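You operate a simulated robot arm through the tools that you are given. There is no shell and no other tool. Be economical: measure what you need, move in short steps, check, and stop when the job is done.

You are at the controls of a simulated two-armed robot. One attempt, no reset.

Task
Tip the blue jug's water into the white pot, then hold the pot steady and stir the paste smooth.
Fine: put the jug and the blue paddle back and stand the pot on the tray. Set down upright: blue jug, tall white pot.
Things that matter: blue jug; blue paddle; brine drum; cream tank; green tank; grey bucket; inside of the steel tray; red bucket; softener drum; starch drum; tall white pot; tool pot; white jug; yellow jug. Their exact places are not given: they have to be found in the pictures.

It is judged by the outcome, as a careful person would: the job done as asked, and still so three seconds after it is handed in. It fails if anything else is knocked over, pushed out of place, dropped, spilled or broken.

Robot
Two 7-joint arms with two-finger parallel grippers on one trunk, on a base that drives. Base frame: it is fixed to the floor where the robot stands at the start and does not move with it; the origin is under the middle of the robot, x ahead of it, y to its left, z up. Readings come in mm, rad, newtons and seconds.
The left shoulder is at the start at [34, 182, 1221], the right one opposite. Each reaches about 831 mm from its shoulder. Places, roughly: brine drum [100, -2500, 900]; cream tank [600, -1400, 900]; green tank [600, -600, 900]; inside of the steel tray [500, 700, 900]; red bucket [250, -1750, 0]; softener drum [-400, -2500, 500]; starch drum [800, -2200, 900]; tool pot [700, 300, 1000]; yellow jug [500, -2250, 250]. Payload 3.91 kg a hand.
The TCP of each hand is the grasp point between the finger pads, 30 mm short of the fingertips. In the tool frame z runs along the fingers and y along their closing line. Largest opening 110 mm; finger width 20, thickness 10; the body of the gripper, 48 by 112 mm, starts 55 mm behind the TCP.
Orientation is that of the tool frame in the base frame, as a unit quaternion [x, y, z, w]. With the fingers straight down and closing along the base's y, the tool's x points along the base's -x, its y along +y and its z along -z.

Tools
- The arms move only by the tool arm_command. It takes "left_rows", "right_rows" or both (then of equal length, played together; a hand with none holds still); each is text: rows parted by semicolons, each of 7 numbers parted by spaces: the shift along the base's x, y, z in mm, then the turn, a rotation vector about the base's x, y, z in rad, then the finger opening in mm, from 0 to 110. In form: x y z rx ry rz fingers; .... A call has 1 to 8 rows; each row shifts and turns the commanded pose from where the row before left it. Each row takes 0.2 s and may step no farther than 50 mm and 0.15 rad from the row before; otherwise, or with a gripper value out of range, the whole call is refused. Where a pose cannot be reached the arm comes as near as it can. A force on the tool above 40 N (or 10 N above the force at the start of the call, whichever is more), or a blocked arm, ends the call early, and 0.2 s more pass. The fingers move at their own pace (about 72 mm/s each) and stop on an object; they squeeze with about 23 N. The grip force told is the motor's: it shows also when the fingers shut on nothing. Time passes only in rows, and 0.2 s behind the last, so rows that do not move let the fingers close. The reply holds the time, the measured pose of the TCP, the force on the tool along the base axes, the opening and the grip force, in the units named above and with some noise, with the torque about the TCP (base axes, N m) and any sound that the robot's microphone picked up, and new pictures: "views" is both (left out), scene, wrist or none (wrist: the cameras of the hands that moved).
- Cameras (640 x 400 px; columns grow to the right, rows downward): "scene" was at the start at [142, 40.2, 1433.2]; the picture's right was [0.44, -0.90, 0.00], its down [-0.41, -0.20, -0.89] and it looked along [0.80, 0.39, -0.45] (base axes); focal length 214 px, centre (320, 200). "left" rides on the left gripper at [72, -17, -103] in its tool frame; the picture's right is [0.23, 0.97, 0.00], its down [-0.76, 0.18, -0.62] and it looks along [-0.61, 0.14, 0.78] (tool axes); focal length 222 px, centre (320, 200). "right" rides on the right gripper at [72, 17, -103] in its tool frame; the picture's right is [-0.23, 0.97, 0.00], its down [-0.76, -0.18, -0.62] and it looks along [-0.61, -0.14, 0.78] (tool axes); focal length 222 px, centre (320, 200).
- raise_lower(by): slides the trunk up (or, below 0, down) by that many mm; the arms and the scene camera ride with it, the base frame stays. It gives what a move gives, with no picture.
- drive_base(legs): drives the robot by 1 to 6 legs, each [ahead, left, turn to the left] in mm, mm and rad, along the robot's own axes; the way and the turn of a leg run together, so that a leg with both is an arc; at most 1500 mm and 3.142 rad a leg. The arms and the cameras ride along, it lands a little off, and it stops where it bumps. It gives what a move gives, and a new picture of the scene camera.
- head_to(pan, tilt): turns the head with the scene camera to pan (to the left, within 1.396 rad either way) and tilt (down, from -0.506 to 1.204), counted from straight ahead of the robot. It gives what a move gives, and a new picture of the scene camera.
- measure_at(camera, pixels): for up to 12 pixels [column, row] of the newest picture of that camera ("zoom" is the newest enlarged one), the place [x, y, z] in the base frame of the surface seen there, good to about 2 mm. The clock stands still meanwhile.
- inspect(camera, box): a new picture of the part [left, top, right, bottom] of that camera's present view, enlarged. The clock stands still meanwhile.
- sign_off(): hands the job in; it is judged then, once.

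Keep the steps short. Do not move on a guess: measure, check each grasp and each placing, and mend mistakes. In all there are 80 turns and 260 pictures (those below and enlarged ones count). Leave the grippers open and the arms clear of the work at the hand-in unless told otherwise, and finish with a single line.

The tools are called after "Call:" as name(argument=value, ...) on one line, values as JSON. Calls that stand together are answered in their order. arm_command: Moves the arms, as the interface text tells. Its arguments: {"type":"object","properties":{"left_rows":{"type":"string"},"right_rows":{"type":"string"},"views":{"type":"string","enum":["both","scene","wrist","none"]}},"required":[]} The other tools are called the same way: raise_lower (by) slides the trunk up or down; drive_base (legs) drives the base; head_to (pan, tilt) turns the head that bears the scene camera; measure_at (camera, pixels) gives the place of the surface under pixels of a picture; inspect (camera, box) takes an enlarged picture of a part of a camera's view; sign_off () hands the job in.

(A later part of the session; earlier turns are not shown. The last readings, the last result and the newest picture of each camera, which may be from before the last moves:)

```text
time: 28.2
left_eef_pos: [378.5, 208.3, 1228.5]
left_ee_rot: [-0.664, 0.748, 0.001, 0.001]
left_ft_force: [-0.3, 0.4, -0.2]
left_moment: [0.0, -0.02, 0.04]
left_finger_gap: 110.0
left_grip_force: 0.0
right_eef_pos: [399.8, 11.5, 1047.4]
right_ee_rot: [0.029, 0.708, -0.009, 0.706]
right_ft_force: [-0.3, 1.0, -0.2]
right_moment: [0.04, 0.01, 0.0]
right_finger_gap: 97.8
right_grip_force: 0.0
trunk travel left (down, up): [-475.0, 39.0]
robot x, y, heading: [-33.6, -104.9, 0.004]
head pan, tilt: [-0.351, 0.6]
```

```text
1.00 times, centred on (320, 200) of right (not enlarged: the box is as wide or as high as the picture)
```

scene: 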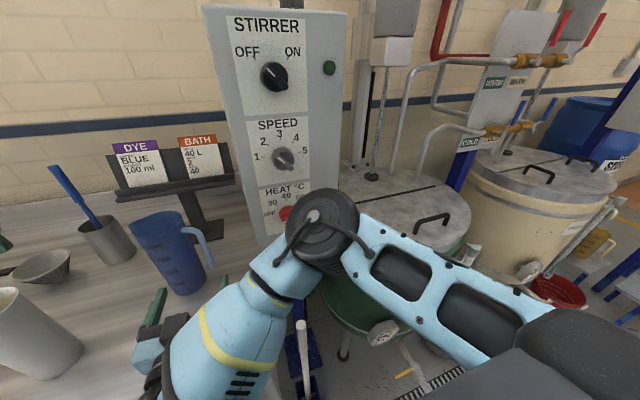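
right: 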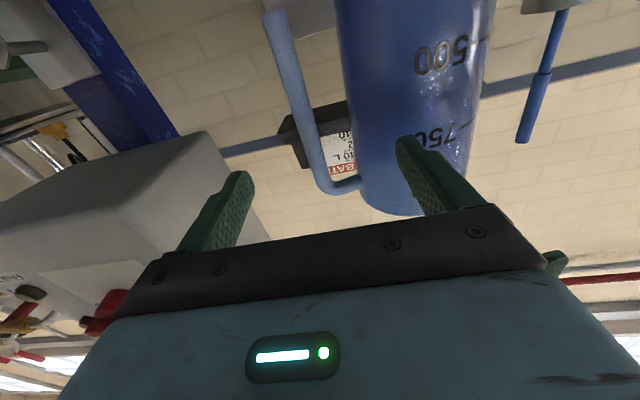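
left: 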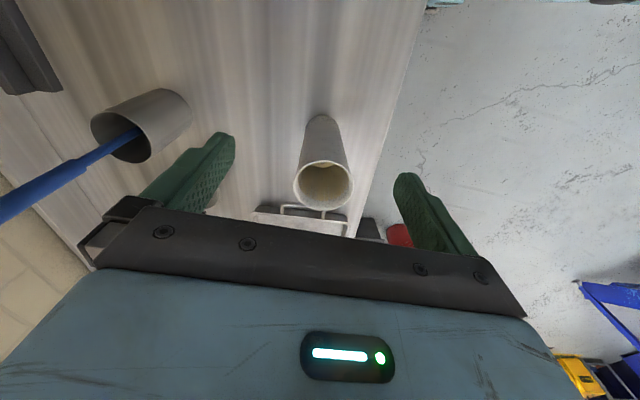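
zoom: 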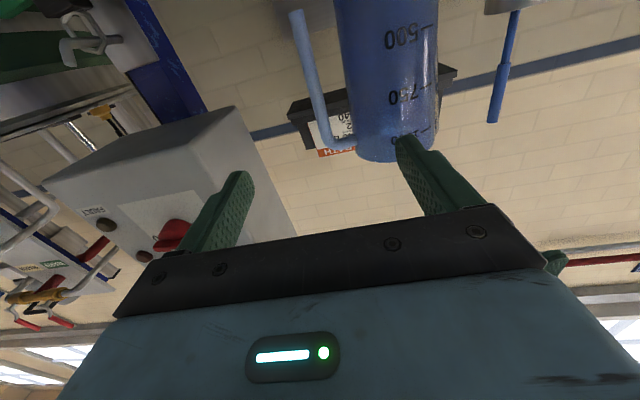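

Call:
inspect(camera="scene", box=[110, 190, 230, 310])

Call:
measure_at(camera="right", pixels=[[345, 80], [395, 80], [432, 80], [435, 20], [310, 60], [365, 157], [325, 110], [330, 145]])

```text
3.33 times, centred on (170, 250) of scene
```

zoom: 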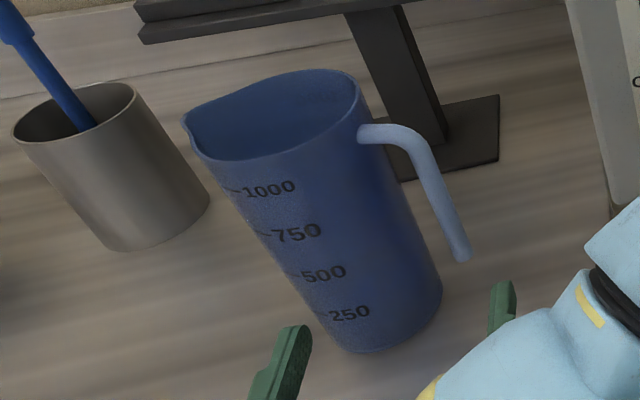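

```text
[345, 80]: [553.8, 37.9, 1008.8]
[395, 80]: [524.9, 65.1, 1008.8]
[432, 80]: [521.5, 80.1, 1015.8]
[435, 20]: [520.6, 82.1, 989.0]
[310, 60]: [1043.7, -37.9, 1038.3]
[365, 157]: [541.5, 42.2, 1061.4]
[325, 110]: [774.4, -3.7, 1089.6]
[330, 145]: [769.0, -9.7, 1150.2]
```

Call:
measure_at(camera="zoom", pixels=[[184, 120], [320, 70], [362, 112], [262, 158], [325, 130], [200, 150], [365, 133], [425, 170], [460, 255], [440, 200], [375, 352], [320, 300]])

```text
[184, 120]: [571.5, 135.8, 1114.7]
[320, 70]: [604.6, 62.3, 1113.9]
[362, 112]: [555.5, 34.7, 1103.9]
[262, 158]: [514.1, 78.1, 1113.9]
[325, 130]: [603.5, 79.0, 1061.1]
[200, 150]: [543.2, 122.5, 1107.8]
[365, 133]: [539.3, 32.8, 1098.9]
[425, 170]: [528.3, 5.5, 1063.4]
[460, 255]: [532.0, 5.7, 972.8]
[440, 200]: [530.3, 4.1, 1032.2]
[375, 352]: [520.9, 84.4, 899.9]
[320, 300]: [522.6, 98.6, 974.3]
```

The jug axis is now near (558, 78) with the spout pointing at about 75°. I'll yaw the right tool to match (-15°) and bring it onto the approach line about 150 mm short.

Call:
arm_command(right_rows="4 35 -4 -0.014 0 -0.1 98;4 35 -4 -0.014 0 -0.1 98;5 35 -4 0 0 0 98;0 0 0 0 0 0 98", views="both")

```text
time: 29.4
left_eef_pos: [378.7, 208.5, 1228.6]
left_ee_rot: [-0.664, 0.748, -0.001, 0.0]
left_ft_force: [0.0, -0.2, 0.4]
left_moment: [-0.03, 0.01, 0.01]
left_finger_gap: 109.9
left_grip_force: 0.1
right_eef_pos: [467.7, 1.6, 1057.3]
right_ee_rot: [0.109, 0.699, -0.112, 0.698]
right_ft_force: [0.9, -0.6, -0.7]
right_moment: [-0.01, -0.04, 0.0]
right_finger_gap: 97.9
right_grip_force: 0.0
right hand out of reach, approached as far as the arm can: row 1, 2, 3
trunk travel left (down, up): [-475.0, 39.0]
robot x, y, heading: [-40.1, -103.9, 0.009]
head pan, tilt: [-0.351, 0.6]
stopped in row 4 (right hand): the arm was blocked; the commanded pose is now the measured one
```

scene: 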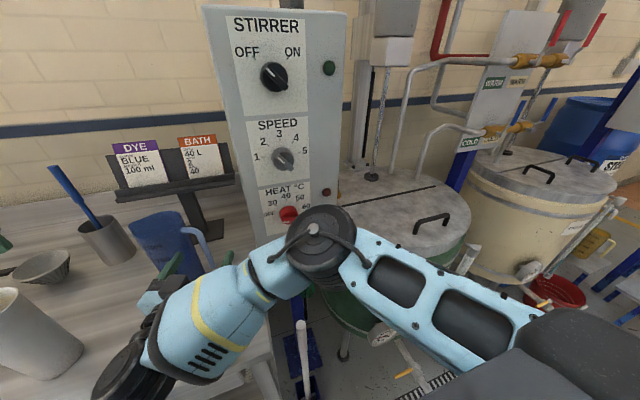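
right: 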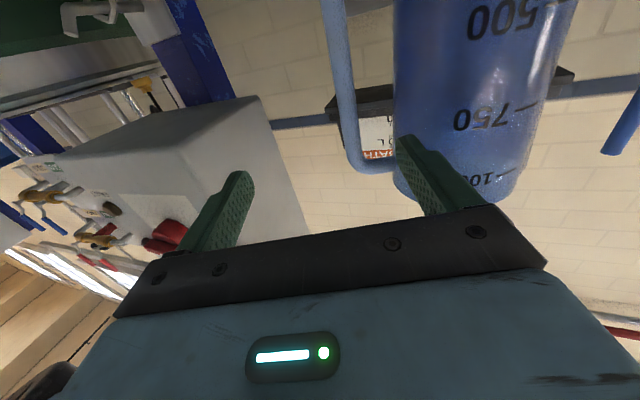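

The arm is folded at its limits here. I'll back the base off and shift left, so the right arm can reach the jug more stretched out. The hands stay clear of the pot (x > 417) on the way.

Call:
drive_base(legs=[[-140, 0, 0], [0, 240, 0]])

Call:
head_to(pan=-0.1, tilt=0.6)

```text
time: 33.1
left_eef_pos: [238.2, 442.2, 1227.1]
left_ee_rot: [-0.664, 0.748, 0.0, 0.0]
left_ft_force: [-0.2, -0.2, 1.2]
left_moment: [0.0, 0.02, 0.0]
left_finger_gap: 109.8
left_grip_force: 0.1
right_eef_pos: [326.3, 237.1, 1057.4]
right_ee_rot: [0.109, 0.699, -0.112, 0.698]
right_ft_force: [-0.6, 0.0, 0.3]
right_moment: [-0.01, 0.0, 0.01]
right_finger_gap: 98.0
right_grip_force: 0.1
trunk travel left (down, up): [-475.0, 39.0]
robot x, y, heading: [-180.6, 133.5, 0.006]
head pan, tilt: [-0.351, 0.6]
```

scene: 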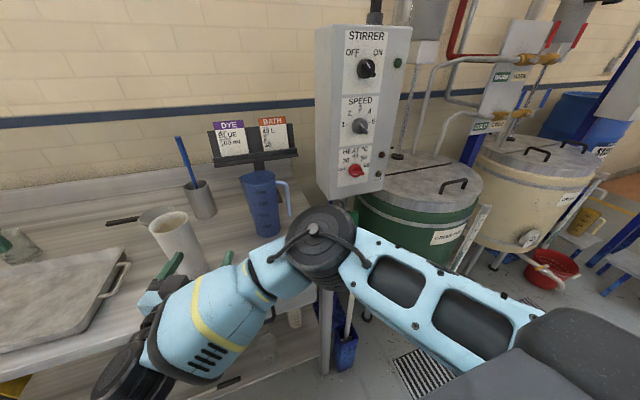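

```text
time: 33.8
left_eef_pos: [236.1, 443.2, 1228.1]
left_ee_rot: [-0.663, 0.748, 0.0, 0.0]
left_ft_force: [-0.4, 0.4, 0.5]
left_moment: [0.0, -0.03, 0.01]
left_finger_gap: 109.9
left_grip_force: 0.1
right_eef_pos: [326.1, 235.5, 1057.2]
right_ee_rot: [0.11, 0.699, -0.112, 0.698]
right_ft_force: [0.3, -0.7, 0.7]
right_moment: [-0.01, 0.0, 0.01]
right_finger_gap: 98.0
right_grip_force: 0.1
trunk travel left (down, up): [-475.0, 39.0]
robot x, y, heading: [-182.3, 131.0, 0.011]
head pan, tilt: [-0.099, 0.6]
```

scene: 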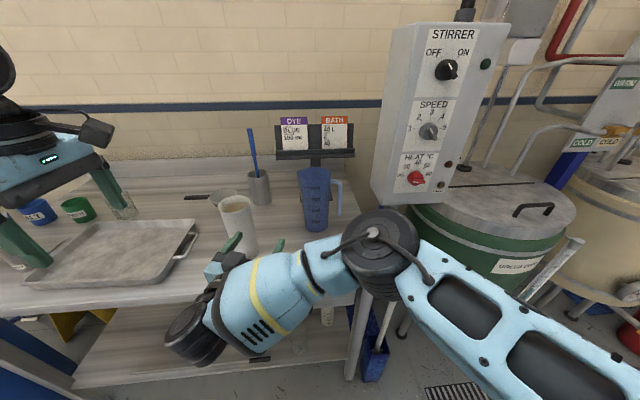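

The right tool is level and yawed -18°. I'll go to the approach line at (415, 124, 1035), away from the pot.

Call:
arm_command(right_rows="5 -28 -5 0 0 0 98;10 -28 -5 0 0 0 98;24 -28 -6 0 0 0 98;25 -28 -6 0 0 0 98;25 0 0 0 0 0 98;0 0 0 0 0 0 98", views="both")

```text
time: 35.2
left_eef_pos: [237.1, 441.4, 1228.6]
left_ee_rot: [-0.664, 0.748, 0.001, 0.0]
left_ft_force: [0.9, 0.1, 0.3]
left_moment: [0.02, 0.0, 0.02]
left_finger_gap: 110.2
left_grip_force: 0.0
right_eef_pos: [415.7, 124.2, 1035.6]
right_ee_rot: [0.109, 0.699, -0.112, 0.698]
right_ft_force: [0.5, 0.6, -0.1]
right_moment: [0.02, 0.01, 0.02]
right_finger_gap: 98.2
right_grip_force: 0.1
trunk travel left (down, up): [-475.0, 39.0]
robot x, y, heading: [-175.8, 125.2, 0.008]
head pan, tilt: [-0.099, 0.6]
```

scene: 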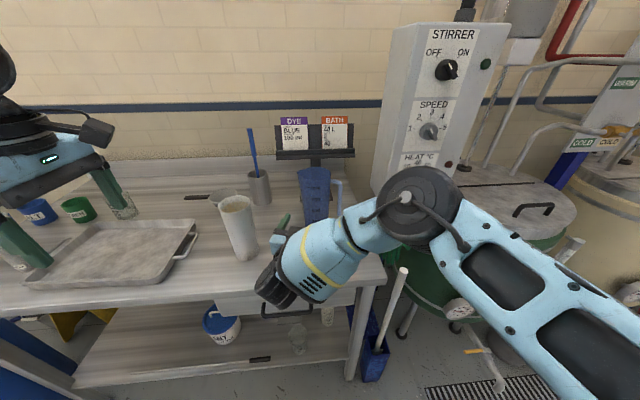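
right: 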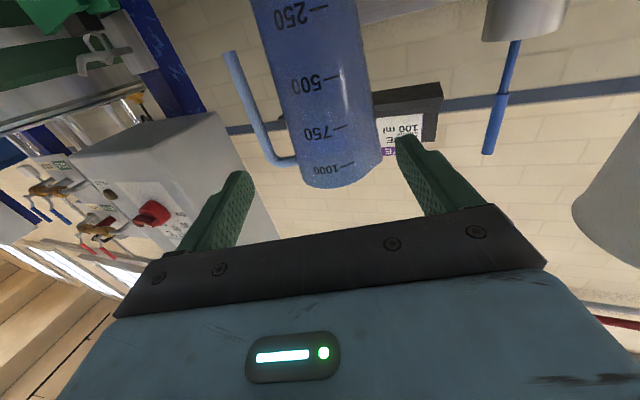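

Call:
inspect(camera="right", box=[160, 0, 480, 200])

Call:
measure_at(camera="right", pixels=[[240, 80], [252, 115], [285, 90], [320, 90], [365, 90], [340, 187], [262, 140], [290, 165], [378, 160]])

Call:
inspect(camera="scene", box=[270, 140, 370, 240])

```text
2.00 times, centred on (320, 100) of right
```

zoom: 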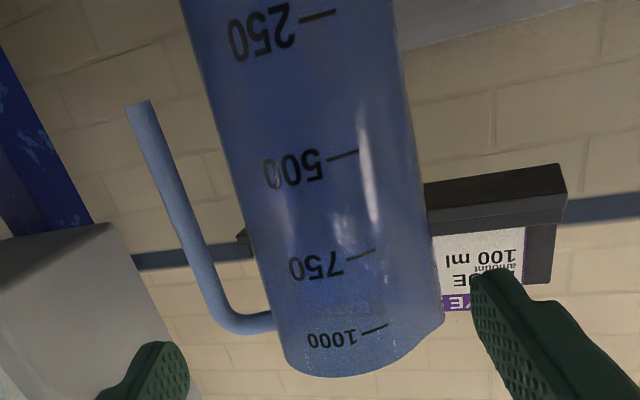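

```text
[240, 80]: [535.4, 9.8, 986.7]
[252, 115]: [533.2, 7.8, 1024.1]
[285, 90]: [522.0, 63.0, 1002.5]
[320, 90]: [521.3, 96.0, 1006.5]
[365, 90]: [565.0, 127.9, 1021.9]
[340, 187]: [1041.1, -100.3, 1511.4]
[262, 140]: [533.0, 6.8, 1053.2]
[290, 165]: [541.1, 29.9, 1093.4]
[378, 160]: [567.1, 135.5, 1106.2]
```

```text
4.00 times, centred on (320, 190) of scene
```

zoom: 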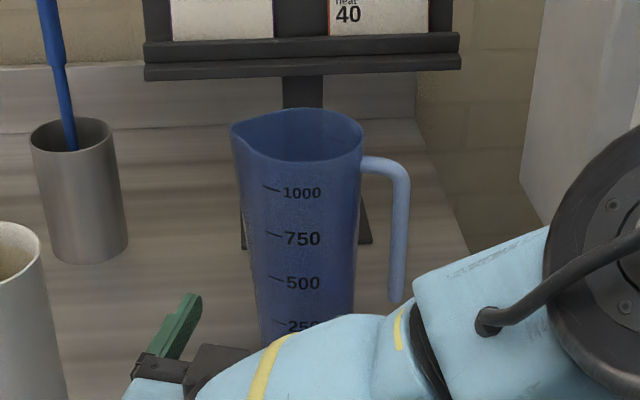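

Call:
measure_at(camera="right", pixels=[[279, 100], [282, 100], [288, 100], [300, 100], [335, 100], [350, 100], [360, 100], [364, 100], [366, 100], [246, 100], [250, 100], [255, 100]])

```text
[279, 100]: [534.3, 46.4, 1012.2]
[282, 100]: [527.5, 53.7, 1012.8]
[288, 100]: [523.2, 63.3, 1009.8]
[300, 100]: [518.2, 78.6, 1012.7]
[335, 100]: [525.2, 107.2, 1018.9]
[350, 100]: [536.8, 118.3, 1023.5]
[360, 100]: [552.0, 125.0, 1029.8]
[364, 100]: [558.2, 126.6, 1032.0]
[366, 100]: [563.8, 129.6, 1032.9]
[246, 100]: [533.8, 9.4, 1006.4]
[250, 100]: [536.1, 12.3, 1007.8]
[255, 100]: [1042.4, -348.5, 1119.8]
```

The jug's axis is at about (560, 85), and the gap to the handle is about 32 mm. I'll shift 7 mm sideways, open to 104, and advance 100 mm along the tool.

Call:
arm_command(right_rows="2.3 7 0 0 0 0 104;23.8 -7.7 0 0 0 0 104;23.8 -7.7 0 0 0 0 104;23.8 -7.7 0 0 0 0 104;23.8 -7.7 0 0 0 0 104", views="both")

```text
time: 36.4
left_eef_pos: [236.9, 443.4, 1229.1]
left_ee_rot: [-0.663, 0.749, 0.0, 0.0]
left_ft_force: [-0.7, -0.1, 0.1]
left_moment: [-0.01, 0.03, 0.0]
left_finger_gap: 110.0
left_grip_force: 0.0
right_eef_pos: [515.1, 100.1, 1033.7]
right_ee_rot: [0.11, 0.699, -0.112, 0.698]
right_ft_force: [-0.2, 0.0, 0.4]
right_moment: [-0.03, -0.02, -0.02]
right_finger_gap: 103.8
right_grip_force: 0.1
trunk travel left (down, up): [-475.0, 39.0]
robot x, y, heading: [-180.9, 131.2, 0.01]
head pan, tilt: [-0.099, 0.6]
```

scene: 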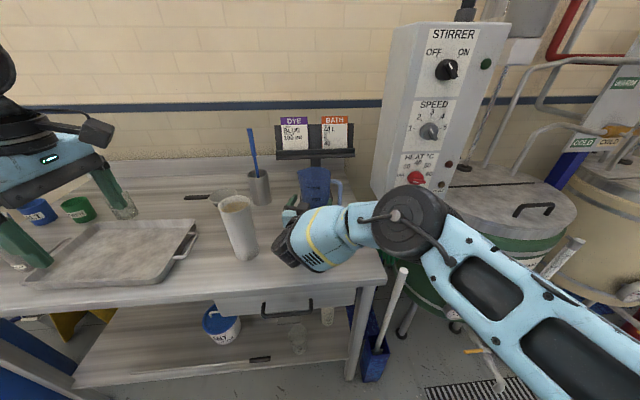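
right: 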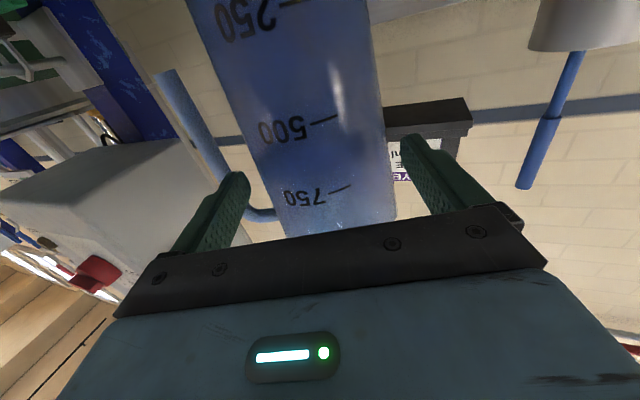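

Call:
inspect(camera="right", box=[150, 60, 450, 250])

Call:
measure_at(camera="right", pixels=[[245, 176], [238, 172], [205, 135], [222, 160], [250, 212], [268, 170], [280, 215], [390, 200], [410, 138]])

Call:
inspect(camera="scene", box=[270, 150, 370, 250])

```text
2.11 times, centred on (300, 155) of right
```

zoom: 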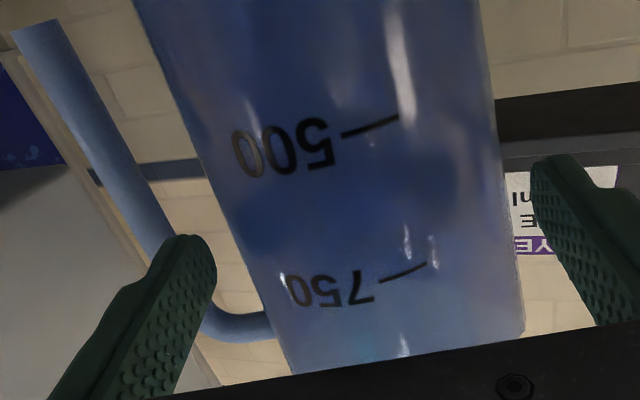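

```text
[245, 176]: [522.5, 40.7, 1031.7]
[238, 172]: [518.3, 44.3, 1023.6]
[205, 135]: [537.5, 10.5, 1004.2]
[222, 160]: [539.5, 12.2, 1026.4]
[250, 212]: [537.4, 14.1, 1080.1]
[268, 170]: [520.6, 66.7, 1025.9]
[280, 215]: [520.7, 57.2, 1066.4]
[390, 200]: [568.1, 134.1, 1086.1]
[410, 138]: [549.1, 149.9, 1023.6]
```

```text
4.00 times, centred on (320, 200) of scene
```

zoom: 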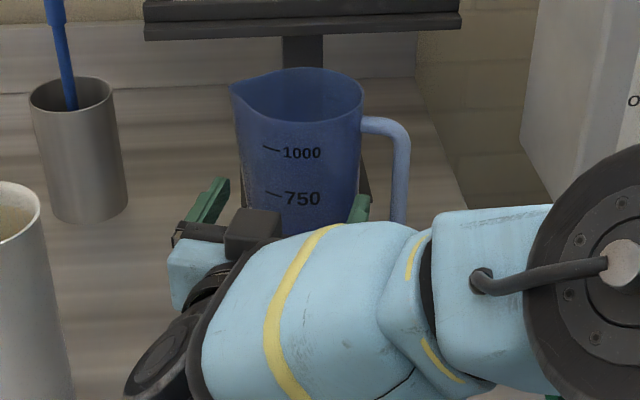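

The scene view shows one finger between body and handle and the other left of the body. I'll advance the last 44 mm, then close.

Call:
arm_command(right_rows="14 -4.5 0 0 0 0 104;14 -4.5 0 0 0 0 104;14 -4.5 0 0 0 0 104;0 0 0 0 0 0 104;0 0 0 0 0 0 60;0 0 0 0 0 0 60;0 0 0 0 0 0 60", views="wrist")

Call:
inspect(camera="scene", box=[270, 150, 370, 250])

```text
time: 38.0
left_eef_pos: [237.1, 441.4, 1227.5]
left_ee_rot: [-0.663, 0.748, 0.0, 0.0]
left_ft_force: [0.2, 0.1, -0.1]
left_moment: [-0.01, 0.01, 0.02]
left_finger_gap: 109.8
left_grip_force: 0.1
right_eef_pos: [556.1, 85.9, 1037.1]
right_ee_rot: [0.109, 0.699, -0.112, 0.698]
right_ft_force: [1.5, -0.8, 0.5]
right_moment: [-0.06, -0.12, 0.02]
right_finger_gap: 89.7
right_grip_force: 23.0
trunk travel left (down, up): [-475.0, 39.0]
robot x, y, heading: [-177.7, 131.1, 0.007]
head pan, tilt: [-0.099, 0.6]
```

right: 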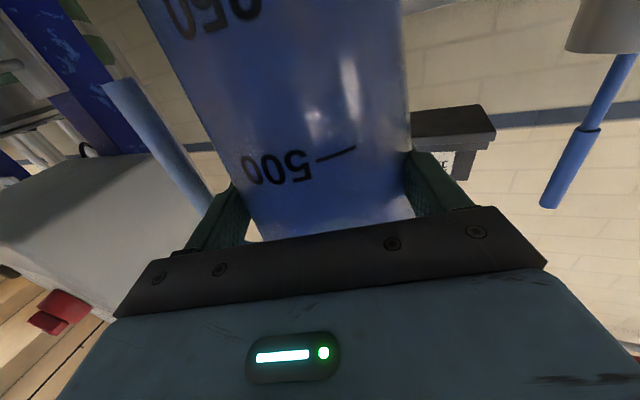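

```text
4.00 times, centred on (320, 200) of scene
```

zoom: 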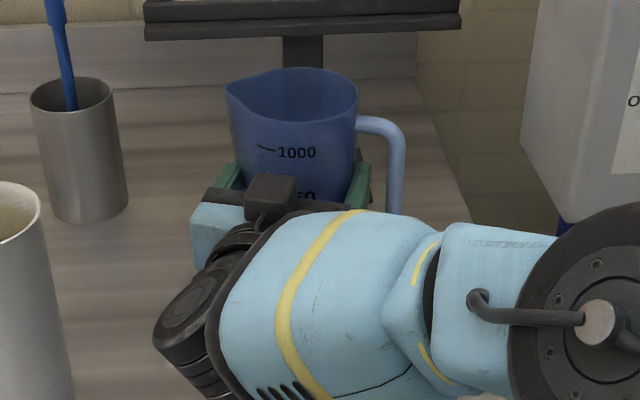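

It's gripped at 89.7 mm. I'll lift in steps and check that the jug comes along upright.

Call:
arm_command(right_rows="0 0 10 0 0 0 60;0 0 30 0 0 0 60;0 0 45 0 0 0 60;0 0 45 0 0 0 60;0 0 45 0 0 0 60;0 0 0 0 0 0 60", views="both")

Call:
inspect(camera="scene", box=[180, 120, 380, 280])

```text
time: 39.4
left_eef_pos: [238.6, 442.5, 1228.8]
left_ee_rot: [-0.664, 0.748, 0.0, 0.0]
left_ft_force: [0.1, -1.1, -0.3]
left_moment: [0.03, 0.01, -0.04]
left_finger_gap: 110.1
left_grip_force: 0.1
right_eef_pos: [554.6, 86.9, 1208.2]
right_ee_rot: [0.108, 0.7, -0.112, 0.697]
right_ft_force: [0.4, 1.0, -2.7]
right_moment: [0.01, 0.02, 0.03]
right_finger_gap: 90.2
right_grip_force: 22.7
trunk travel left (down, up): [-475.0, 39.0]
robot x, y, heading: [-179.9, 131.4, 0.005]
head pan, tilt: [-0.099, 0.6]
```

scene: 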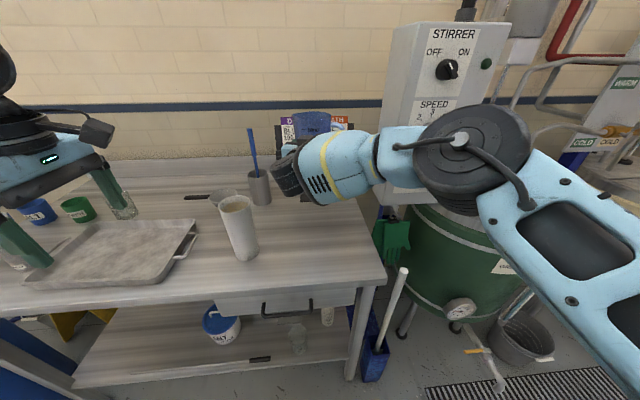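
right: 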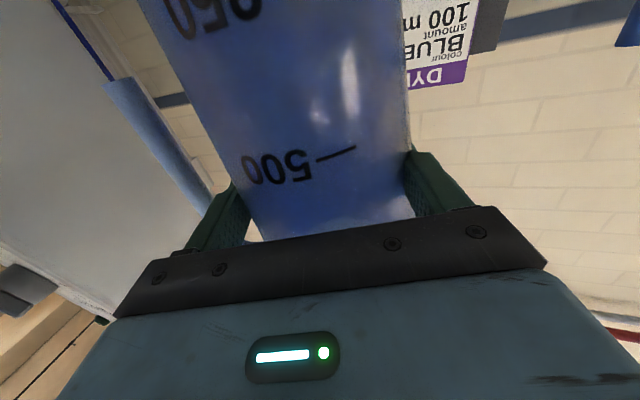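

```text
2.50 times, centred on (280, 200) of scene
```

zoom: 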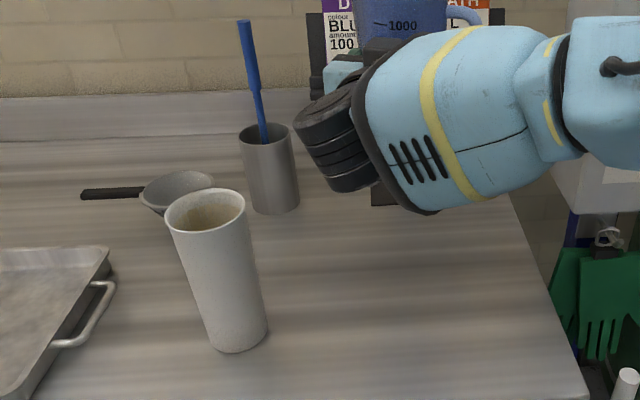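

The jug is held and upright. Next, the pot's rim in the zoom.

Call:
measure_at(camera="zoom", pixels=[[167, 216], [246, 207], [205, 190], [208, 232], [180, 230], [238, 222], [180, 198], [230, 193], [210, 212], [240, 352], [222, 290], [240, 290]])

```text
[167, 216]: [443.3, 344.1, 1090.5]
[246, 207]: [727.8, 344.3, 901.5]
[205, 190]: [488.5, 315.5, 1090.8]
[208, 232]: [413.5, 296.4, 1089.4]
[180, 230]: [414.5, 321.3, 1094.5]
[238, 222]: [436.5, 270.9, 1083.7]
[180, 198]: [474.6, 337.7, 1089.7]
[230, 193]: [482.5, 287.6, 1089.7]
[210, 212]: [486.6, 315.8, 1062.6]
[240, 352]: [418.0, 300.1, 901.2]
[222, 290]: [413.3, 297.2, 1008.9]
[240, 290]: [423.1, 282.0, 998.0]
```

Pot centre is (451, 307), outer radius 38.5, rim z 1090. I'll yaw +0.21 so the spout points straight at +y and move beside the pot, keeping the left hand clear.

Call:
arm_command(left_rows="0 20 0 0 0 0 110;0 20 0 0 0 0 110;0 20 0 0 0 0 110;0 20 0 0 0 0 110;0 0 0 0 0 0 110", right_rows="-27 28 0 0 0 0.0525 60;-27 28 0 0 0 0.0525 60;-27 28 0 0 0 0.0525 60;-27 28 0 0 0 0.0525 60;0 0 0 0 0 0 60", views="both")

Call:
inspect(camera="scene", box=[180, 80, 380, 260])

```text
time: 40.6
left_eef_pos: [238.7, 524.1, 1227.8]
left_ee_rot: [-0.663, 0.748, 0.001, 0.001]
left_ft_force: [-0.2, -0.3, 0.2]
left_moment: [0.0, 0.0, 0.04]
left_finger_gap: 109.9
left_grip_force: 0.1
right_eef_pos: [448.0, 196.5, 1210.7]
right_ee_rot: [0.035, 0.707, -0.038, 0.706]
right_ft_force: [0.3, -1.0, -3.3]
right_moment: [0.01, -0.03, 0.0]
right_finger_gap: 89.9
right_grip_force: 22.8
trunk travel left (down, up): [-475.0, 39.0]
robot x, y, heading: [-180.1, 130.9, 0.009]
head pan, tilt: [-0.099, 0.6]
```

scene: 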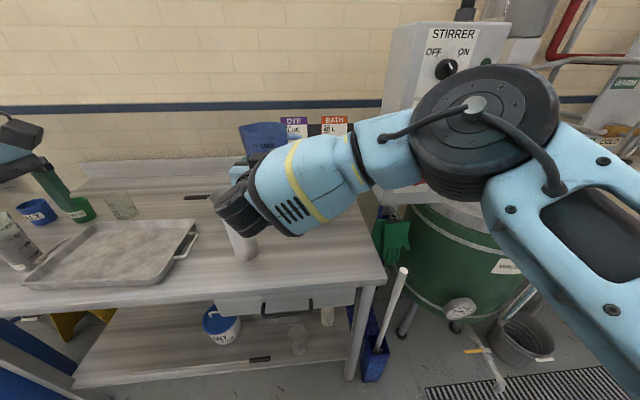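
right: 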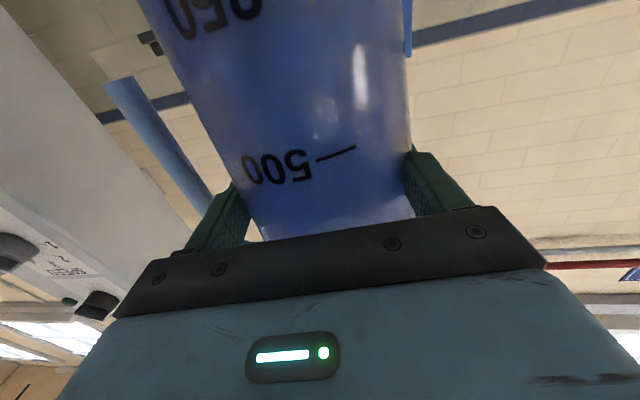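
left: 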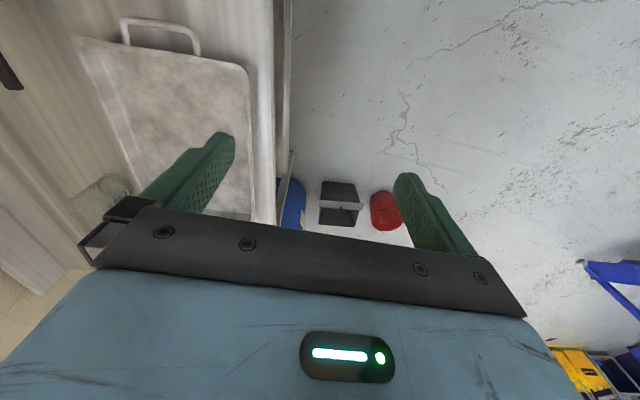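

```text
2.22 times, centred on (280, 170) of scene
```

zoom: 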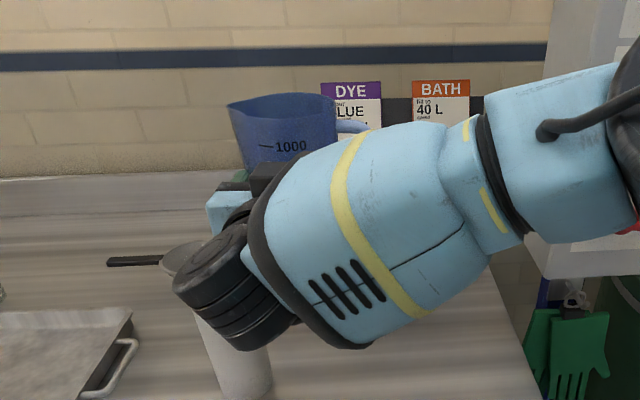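

I'll check where the spout is in the zoom before tilting.

Call:
measure_at(camera="zoom", pixels=[[229, 106], [235, 108], [335, 100], [280, 96], [350, 128], [240, 120]])

```text
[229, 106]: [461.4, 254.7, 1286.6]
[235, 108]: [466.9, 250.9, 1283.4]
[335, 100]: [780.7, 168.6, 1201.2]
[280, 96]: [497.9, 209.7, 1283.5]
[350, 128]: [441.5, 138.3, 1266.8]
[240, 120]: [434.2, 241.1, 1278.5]
```

The spout points at about 80°, so I'll add 0.15 rad of yaw and begin tilting (0.58 rad); the water is still far from the lip.

Call:
arm_command(right_rows="0 2 0 0 0 0.075 60;0 2 0 0 0 0.075 60;0 2 0 -0.145 0 0 60;0 2 0 -0.145 0 0 60;0 2 0 -0.145 0 0 60;0 2 0 -0.145 0 0 60;0 0 0 0 0 0 60", views="both")

Call:
inspect(camera="scene", box=[180, 80, 380, 260])

```text
time: 42.2
left_eef_pos: [238.3, 522.7, 1227.0]
left_ee_rot: [-0.663, 0.748, 0.0, 0.001]
left_ft_force: [-1.0, 0.0, 0.3]
left_moment: [-0.02, 0.01, -0.02]
left_finger_gap: 110.0
left_grip_force: 0.0
right_eef_pos: [446.3, 210.9, 1209.8]
right_ee_rot: [-0.22, 0.682, -0.189, 0.672]
right_ft_force: [-0.4, 0.7, -1.5]
right_moment: [0.06, 0.0, 0.01]
right_finger_gap: 90.0
right_grip_force: 23.7
trunk travel left (down, up): [-475.0, 39.0]
robot x, y, heading: [-181.7, 125.2, 0.01]
head pan, tilt: [-0.099, 0.6]
```

scene: 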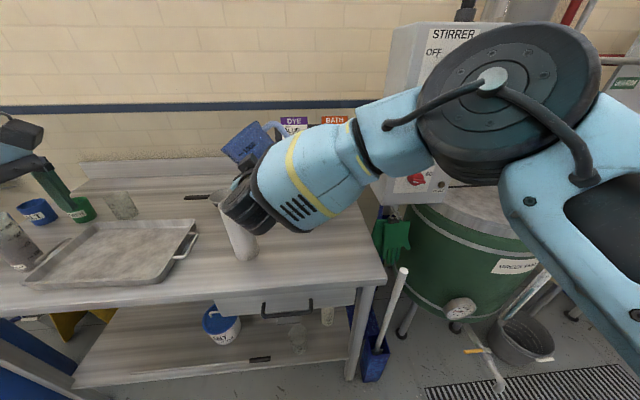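
right: 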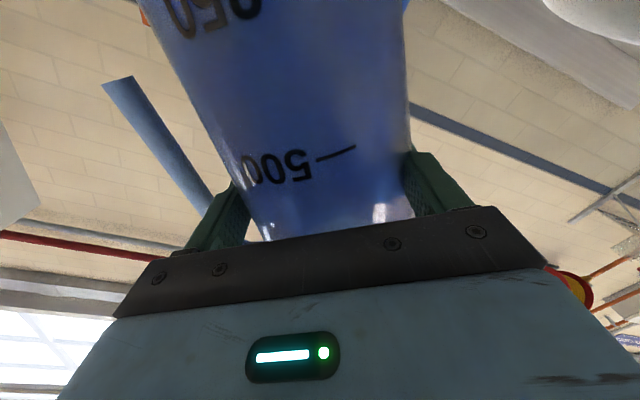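

```text
2.22 times, centred on (280, 170) of scene
```

zoom: 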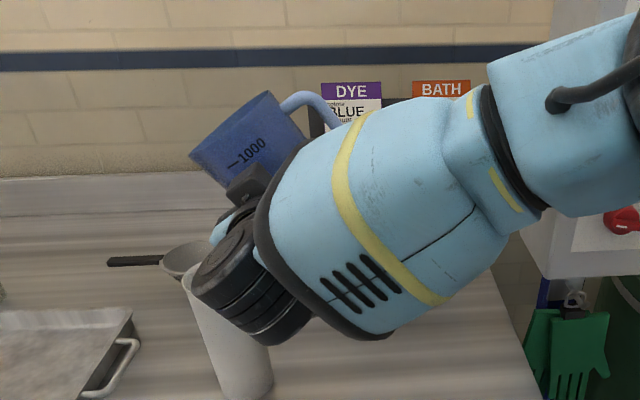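

Call:
measure_at(camera="zoom", pixels=[[191, 155], [196, 155], [212, 185], [265, 95], [225, 125], [195, 165]])

```text
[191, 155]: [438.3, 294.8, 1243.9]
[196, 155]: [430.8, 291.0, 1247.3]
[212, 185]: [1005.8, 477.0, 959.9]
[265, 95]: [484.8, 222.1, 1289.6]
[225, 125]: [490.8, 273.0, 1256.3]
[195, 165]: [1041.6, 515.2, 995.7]
```

The lip is near (445, 298, 1243), right above the pot opening. I'll keep tilting to 1.45 rad, slower at the end, keeping the lip over the pot's middle.

Call:
arm_command(right_rows="1 -1 -11 -0.145 0 0 60;0 -1 -11 -0.145 0 0 60;1 -1 -11 -0.145 0 0 60;0 -1 -11 -0.145 0 0 60;0 2.5 1 -0.0725 0 0 60;0 2.5 1 -0.0725 0 0 60;0 2.5 1 -0.0725 0 0 60;0 2.5 2 -0.0725 0 0 60", views="scene")

Call:
inspect(camera="scene", box=[180, 80, 340, 280])

```text
time: 44.0
left_eef_pos: [239.2, 522.7, 1228.7]
left_ee_rot: [-0.663, 0.748, 0.0, 0.0]
left_ft_force: [-0.1, 0.9, 0.9]
left_moment: [-0.03, -0.01, 0.01]
left_finger_gap: 110.0
left_grip_force: 0.1
right_eef_pos: [485.4, 141.6, 1181.2]
right_ee_rot: [-0.42, 0.598, -0.454, 0.51]
right_ft_force: [-0.1, -0.4, -1.9]
right_moment: [0.03, -0.02, 0.01]
right_finger_gap: 90.2
right_grip_force: 23.1
trunk travel left (down, up): [-475.0, 39.0]
robot x, y, heading: [-176.0, 131.1, 0.012]
head pan, tilt: [-0.099, 0.6]
stopped in row 8 (right hand): the arm was blocked; the commanded pose is now the measured one
```

scene: 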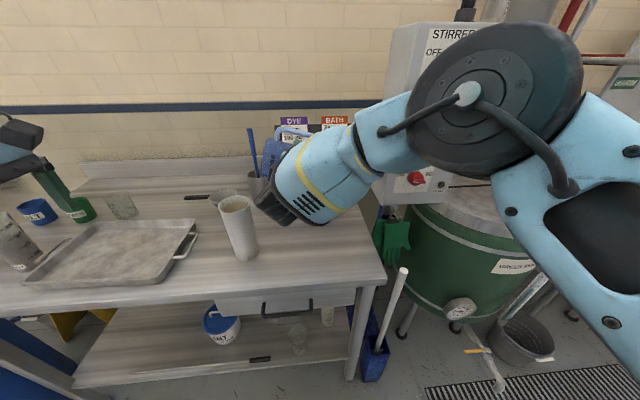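

```text
2.00 times, centred on (260, 180) of scene
```

zoom: 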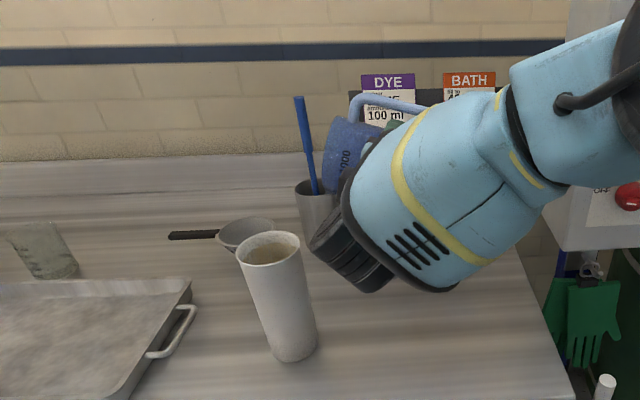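

The arm hit a joint limit at about 1.34 rad and drifted aside with the lip off the pot. I see no water on the table, so I'll tilt back straight away.

Call:
arm_command(right_rows="0 0 3 0.145 0 0 60;0 0 3 0.145 0 0 60;0 0 3 0.145 0 0 60;0 0 3 0.145 0 0 60;0 0 3 0.145 0 0 60;0 0 3 0.145 0 0 60;0 0 3 0.145 0 0 60;0 0 0 0 0 0 60", views="scene")

Call:
inspect(camera="scene", box=[180, 80, 380, 280])

```text
time: 45.8
left_eef_pos: [237.8, 524.4, 1229.0]
left_ee_rot: [-0.663, 0.748, 0.0, 0.0]
left_ft_force: [0.2, -0.4, 0.7]
left_moment: [-0.04, 0.0, -0.02]
left_finger_gap: 110.0
left_grip_force: 0.1
right_eef_pos: [486.3, 143.6, 1204.5]
right_ee_rot: [-0.119, 0.741, -0.108, 0.652]
right_ft_force: [0.0, 0.9, -1.5]
right_moment: [0.01, 0.04, 0.0]
right_finger_gap: 90.2
right_grip_force: 23.3
trunk travel left (down, up): [-475.0, 39.0]
robot x, y, heading: [-181.7, 129.0, 0.006]
head pan, tilt: [-0.099, 0.6]
```

scene: 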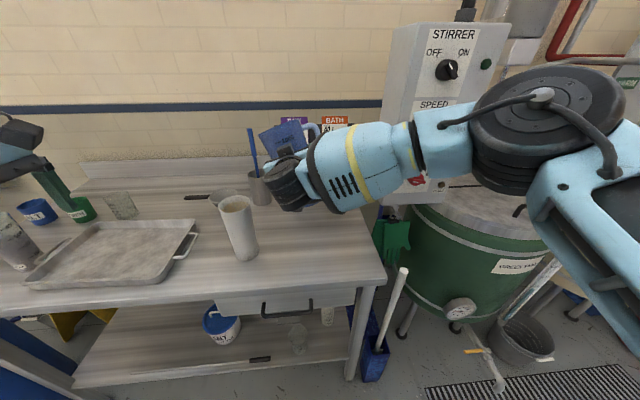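

```text
2.00 times, centred on (280, 180) of scene
```

zoom: 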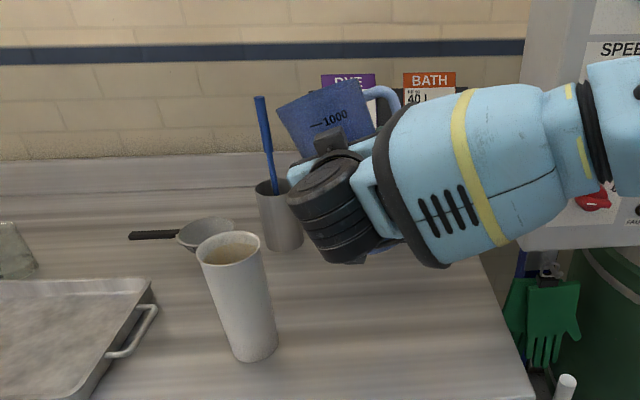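

No spill visible. The elbow is bent far out, so I'll raise the jug a bit, then move the base back and left so the arm works stretched forward.

Call:
arm_command(right_rows="-10 0 30 0.1 0 0 60;-10 0 30 0.1 -0.1 0 60;0 0 0 0.1 0 0 60", views="none")

Call:
drive_base(legs=[[-130, 0, 0], [0, 150, 0]])

```text
time: 46.6
left_eef_pos: [238.6, 523.2, 1227.7]
left_ee_rot: [-0.663, 0.748, 0.0, 0.0]
left_ft_force: [0.7, 0.4, -1.2]
left_moment: [-0.02, 0.02, 0.01]
left_finger_gap: 110.1
left_grip_force: 0.1
right_eef_pos: [466.8, 145.7, 1263.4]
right_ee_rot: [-0.014, 0.716, -0.001, 0.698]
right_ft_force: [0.1, 1.1, -2.1]
right_moment: [0.02, -0.01, 0.0]
right_finger_gap: 89.8
right_grip_force: 22.8
trunk travel left (down, up): [-475.0, 39.0]
robot x, y, heading: [-178.7, 130.2, 0.007]
head pan, tilt: [-0.099, 0.6]
```

```text
time: 49.4
left_eef_pos: [108.7, 674.5, 1228.6]
left_ee_rot: [-0.663, 0.748, 0.001, 0.0]
left_ft_force: [0.4, -0.2, 0.1]
left_moment: [0.02, -0.02, -0.01]
left_finger_gap: 109.9
left_grip_force: 0.0
right_eef_pos: [335.4, 294.5, 1263.0]
right_ee_rot: [-0.015, 0.716, -0.002, 0.698]
right_ft_force: [-0.1, 0.1, -3.2]
right_moment: [0.01, 0.02, 0.01]
right_finger_gap: 90.0
right_grip_force: 23.5
trunk travel left (down, up): [-475.0, 39.0]
robot x, y, heading: [-308.6, 283.8, 0.009]
head pan, tilt: [-0.099, 0.6]
```

scene: 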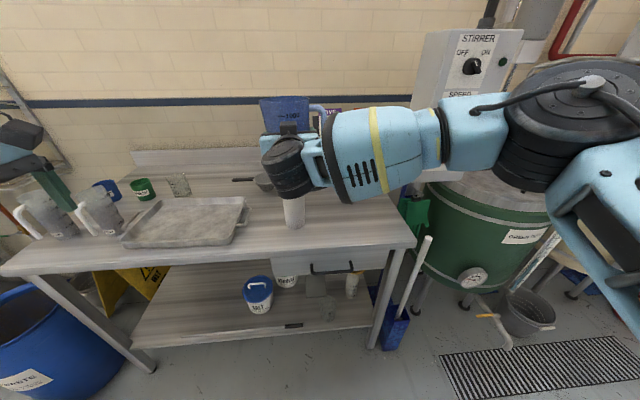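

Call:
arm_command(right_rows="10 -30 0 0 0 0 60;10 -30 0 0 0 0 60;23 -30 0 0 0 0 60;23 0 -16 0 0 0 60;23 0 -16 0 0 0 60;23 0 -16 0 0 0 60;0 0 0 0 0 0 60", views="scene")

Call:
inspect(camera="scene", box=[210, 60, 410, 240])

```text
time: 51.0
left_eef_pos: [108.3, 672.6, 1228.6]
left_ee_rot: [-0.663, 0.748, 0.0, -0.001]
left_ft_force: [0.8, 0.7, -0.4]
left_moment: [-0.02, 0.01, 0.0]
left_finger_gap: 110.2
left_grip_force: 0.0
right_eef_pos: [448.6, 205.5, 1216.4]
right_ee_rot: [-0.016, 0.716, -0.002, 0.698]
right_ft_force: [0.2, 0.0, -1.3]
right_moment: [0.0, 0.04, 0.01]
right_finger_gap: 89.9
right_grip_force: 22.7
trunk travel left (down, up): [-475.0, 39.0]
robot x, y, heading: [-308.7, 277.7, 0.009]
head pan, tilt: [-0.099, 0.6]
```

scene: 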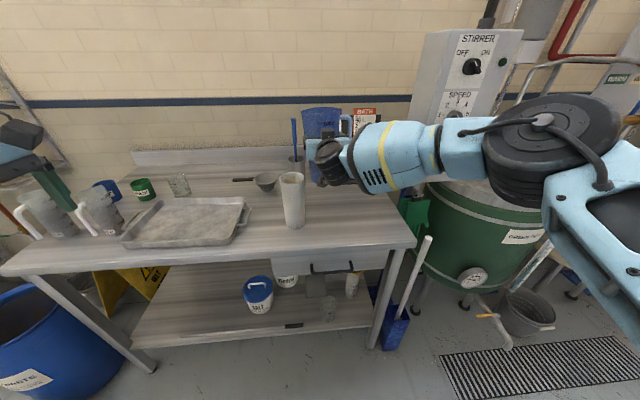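

```text
2.22 times, centred on (310, 150) of scene
```

zoom: 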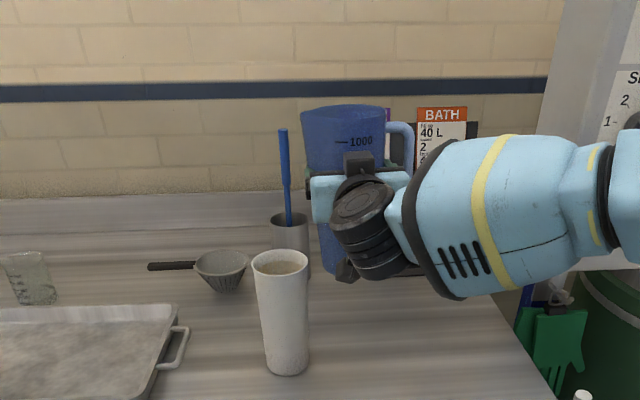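

The hand is bent about 90° against the forearm. If I yaw the hand 0.6 rad left, in line with the forearm, it should roll freely, with the jug standing on the far-right side of the pot. I'll yaw and tilt 0.58 first.

Call:
arm_command(right_rows="13 2.5 0 0 0 0.15 60;13 2.5 0 0 0 0.15 60;13 2.5 0 0 0 0.15 60;13 2.5 0 0 0 0.15 60;-1 2 0 -0.1243 -0.0747 0 60;-1 2 0 -0.1243 -0.0747 0 60;-1 2 0 -0.1243 -0.0747 0 60;-1 2 0 -0.1243 -0.0747 0 60", views="scene")

Call:
inspect(camera="scene", box=[210, 60, 410, 240])

```text
time: 52.8
left_eef_pos: [108.5, 674.2, 1228.1]
left_ee_rot: [-0.663, 0.748, 0.001, 0.0]
left_ft_force: [0.4, -1.0, -1.0]
left_moment: [-0.02, -0.03, -0.02]
left_finger_gap: 110.3
left_grip_force: 0.0
right_eef_pos: [446.8, 276.7, 1265.4]
right_ee_rot: [-0.182, 0.611, -0.161, 0.753]
right_ft_force: [0.1, -0.1, -2.0]
right_moment: [0.04, 0.06, 0.02]
right_finger_gap: 89.8
right_grip_force: 22.8
right hand out of reach, approached as far as the arm can: row 1, 2, 3, 4, 5, 6, 7, 8
trunk travel left (down, up): [-475.0, 39.0]
robot x, y, heading: [-310.6, 281.5, 0.01]
head pan, tilt: [-0.099, 0.6]
```

scene: 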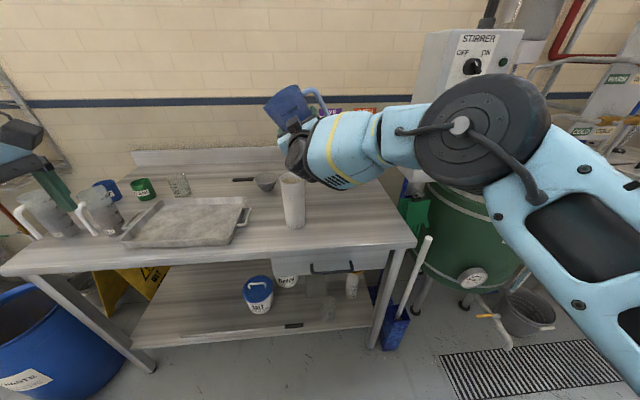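

```text
2.22 times, centred on (310, 150) of scene
```

zoom: 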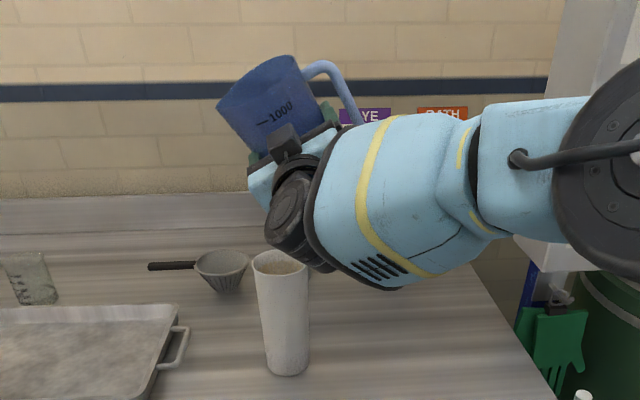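

This arm won't yaw left either. The jug is light (about 0.25 kg), so a simpler pour fits: pitch the hand forward from horizontal to pointing down, pouring over the rim away from the hand. I'll level the jug first and draw back.

Call:
arm_command(right_rows="-28 3 0 0.122 0.0525 0 60;-28 3 0 0.122 0.0525 0 60;-28 3 0 0.122 0.0525 0 60;-28 3 0 0.122 0.0525 0 60;0 0 0 0 0 0 60", views="none")

Call:
inspect(camera="scene", box=[180, 60, 420, 260])

```text
time: 54.0
left_eef_pos: [109.5, 673.3, 1227.1]
left_ee_rot: [-0.663, 0.749, 0.0, 0.0]
left_ft_force: [0.0, -0.9, 0.4]
left_moment: [0.01, 0.02, 0.0]
left_finger_gap: 110.2
left_grip_force: 0.0
right_eef_pos: [335.7, 288.4, 1262.2]
right_ee_rot: [-0.015, 0.697, 0.018, 0.717]
right_ft_force: [0.4, 0.4, -1.9]
right_moment: [0.03, 0.0, 0.0]
right_finger_gap: 90.0
right_grip_force: 23.0
trunk travel left (down, up): [-475.0, 39.0]
robot x, y, heading: [-311.1, 282.6, 0.008]
head pan, tilt: [-0.099, 0.6]
```

```text
2.00 times, centred on (300, 160) of scene
```

zoom: 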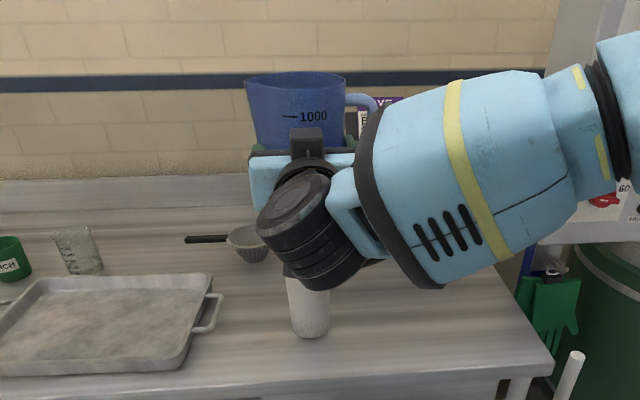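

The jug is upright and level. About 100 ml can't leave before about 80° of tilt, so I can safely try pitching 0.9 rad forward here.

Call:
arm_command(right_rows="0 3 0 0 0.15 0 60;0 3 0 0 0.15 0 60;0 3 0 0 0.15 0 60;0 3 0 0 0.15 0 60;0 0 0 0 0.15 0 60;0 0 0 0 0.15 0 60;0 0 0 0 0 0 60", views="scene")

```text
time: 55.6
left_eef_pos: [108.1, 673.7, 1228.8]
left_ee_rot: [-0.663, 0.748, -0.001, 0.0]
left_ft_force: [0.0, -0.4, -0.1]
left_moment: [0.02, 0.0, 0.02]
left_finger_gap: 110.0
left_grip_force: 0.1
right_eef_pos: [335.8, 300.6, 1263.7]
right_ee_rot: [-0.006, 0.939, 0.021, 0.343]
right_ft_force: [0.3, -1.1, -1.1]
right_moment: [0.02, -0.05, 0.03]
right_finger_gap: 89.8
right_grip_force: 22.8
trunk travel left (down, up): [-475.0, 39.0]
robot x, y, heading: [-308.8, 277.6, 0.002]
head pan, tilt: [-0.099, 0.6]
```

scene: 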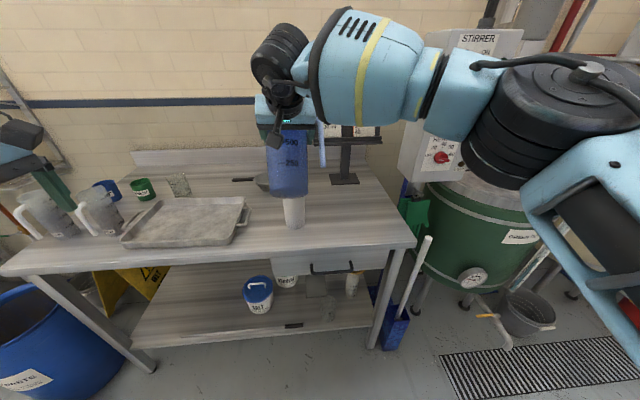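

No drift this time. I'll drive 250 mm forward (the jug passes above everything at z > 1145) and then pull the hand back so the lip comes over the pot.

Call:
drive_base(legs=[[250, 0, 0]])

Call:
arm_command(right_rows="-40 1 0 0 0 0 60;-40 1 0 0 0 0 60;-40 1 0 0 0 0 60;-40 0 0 0 0 0 60;-40 0 0 0 0 0 60;-24 0 0 0 0 0 60;0 0 0 0 0 0 60", views="scene")

```text
time: 57.5
left_eef_pos: [359.1, 676.4, 1229.0]
left_ee_rot: [-0.663, 0.748, 0.0, -0.001]
left_ft_force: [0.1, 0.5, 0.1]
left_moment: [0.0, 0.01, -0.01]
left_finger_gap: 110.1
left_grip_force: 0.0
right_eef_pos: [584.7, 304.6, 1264.4]
right_ee_rot: [-0.006, 0.939, 0.022, 0.344]
right_ft_force: [0.1, -0.2, -1.6]
right_moment: [0.02, -0.03, 0.0]
right_finger_gap: 90.1
right_grip_force: 22.8
trunk travel left (down, up): [-475.0, 39.0]
robot x, y, heading: [-54.6, 281.3, 0.008]
head pan, tilt: [-0.099, 0.6]
```

scene: 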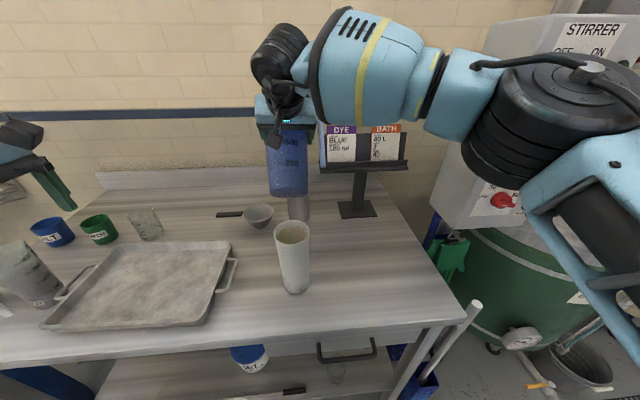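

```text
time: 59.1
left_eef_pos: [360.4, 676.5, 1228.2]
left_ee_rot: [-0.664, 0.748, 0.0, 0.0]
left_ft_force: [0.6, -0.4, 0.4]
left_moment: [0.0, -0.01, 0.0]
left_finger_gap: 109.7
left_grip_force: 0.1
right_eef_pos: [361.3, 306.8, 1265.1]
right_ee_rot: [-0.006, 0.939, 0.021, 0.344]
right_ft_force: [0.5, 0.1, -2.0]
right_moment: [0.0, -0.05, -0.01]
right_finger_gap: 89.8
right_grip_force: 23.6
trunk travel left (down, up): [-475.0, 39.0]
robot x, y, heading: [-59.4, 285.6, 0.008]
head pan, tilt: [-0.099, 0.6]
```

scene: 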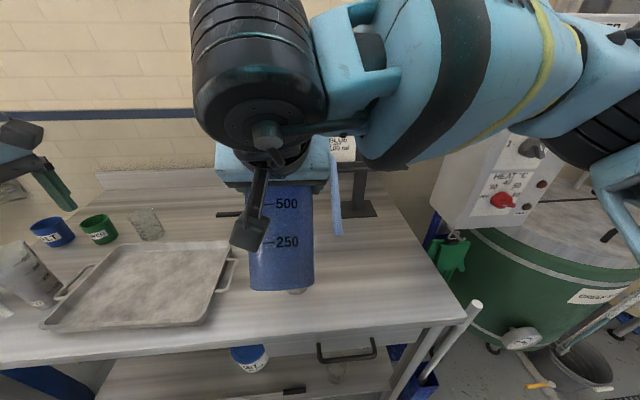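

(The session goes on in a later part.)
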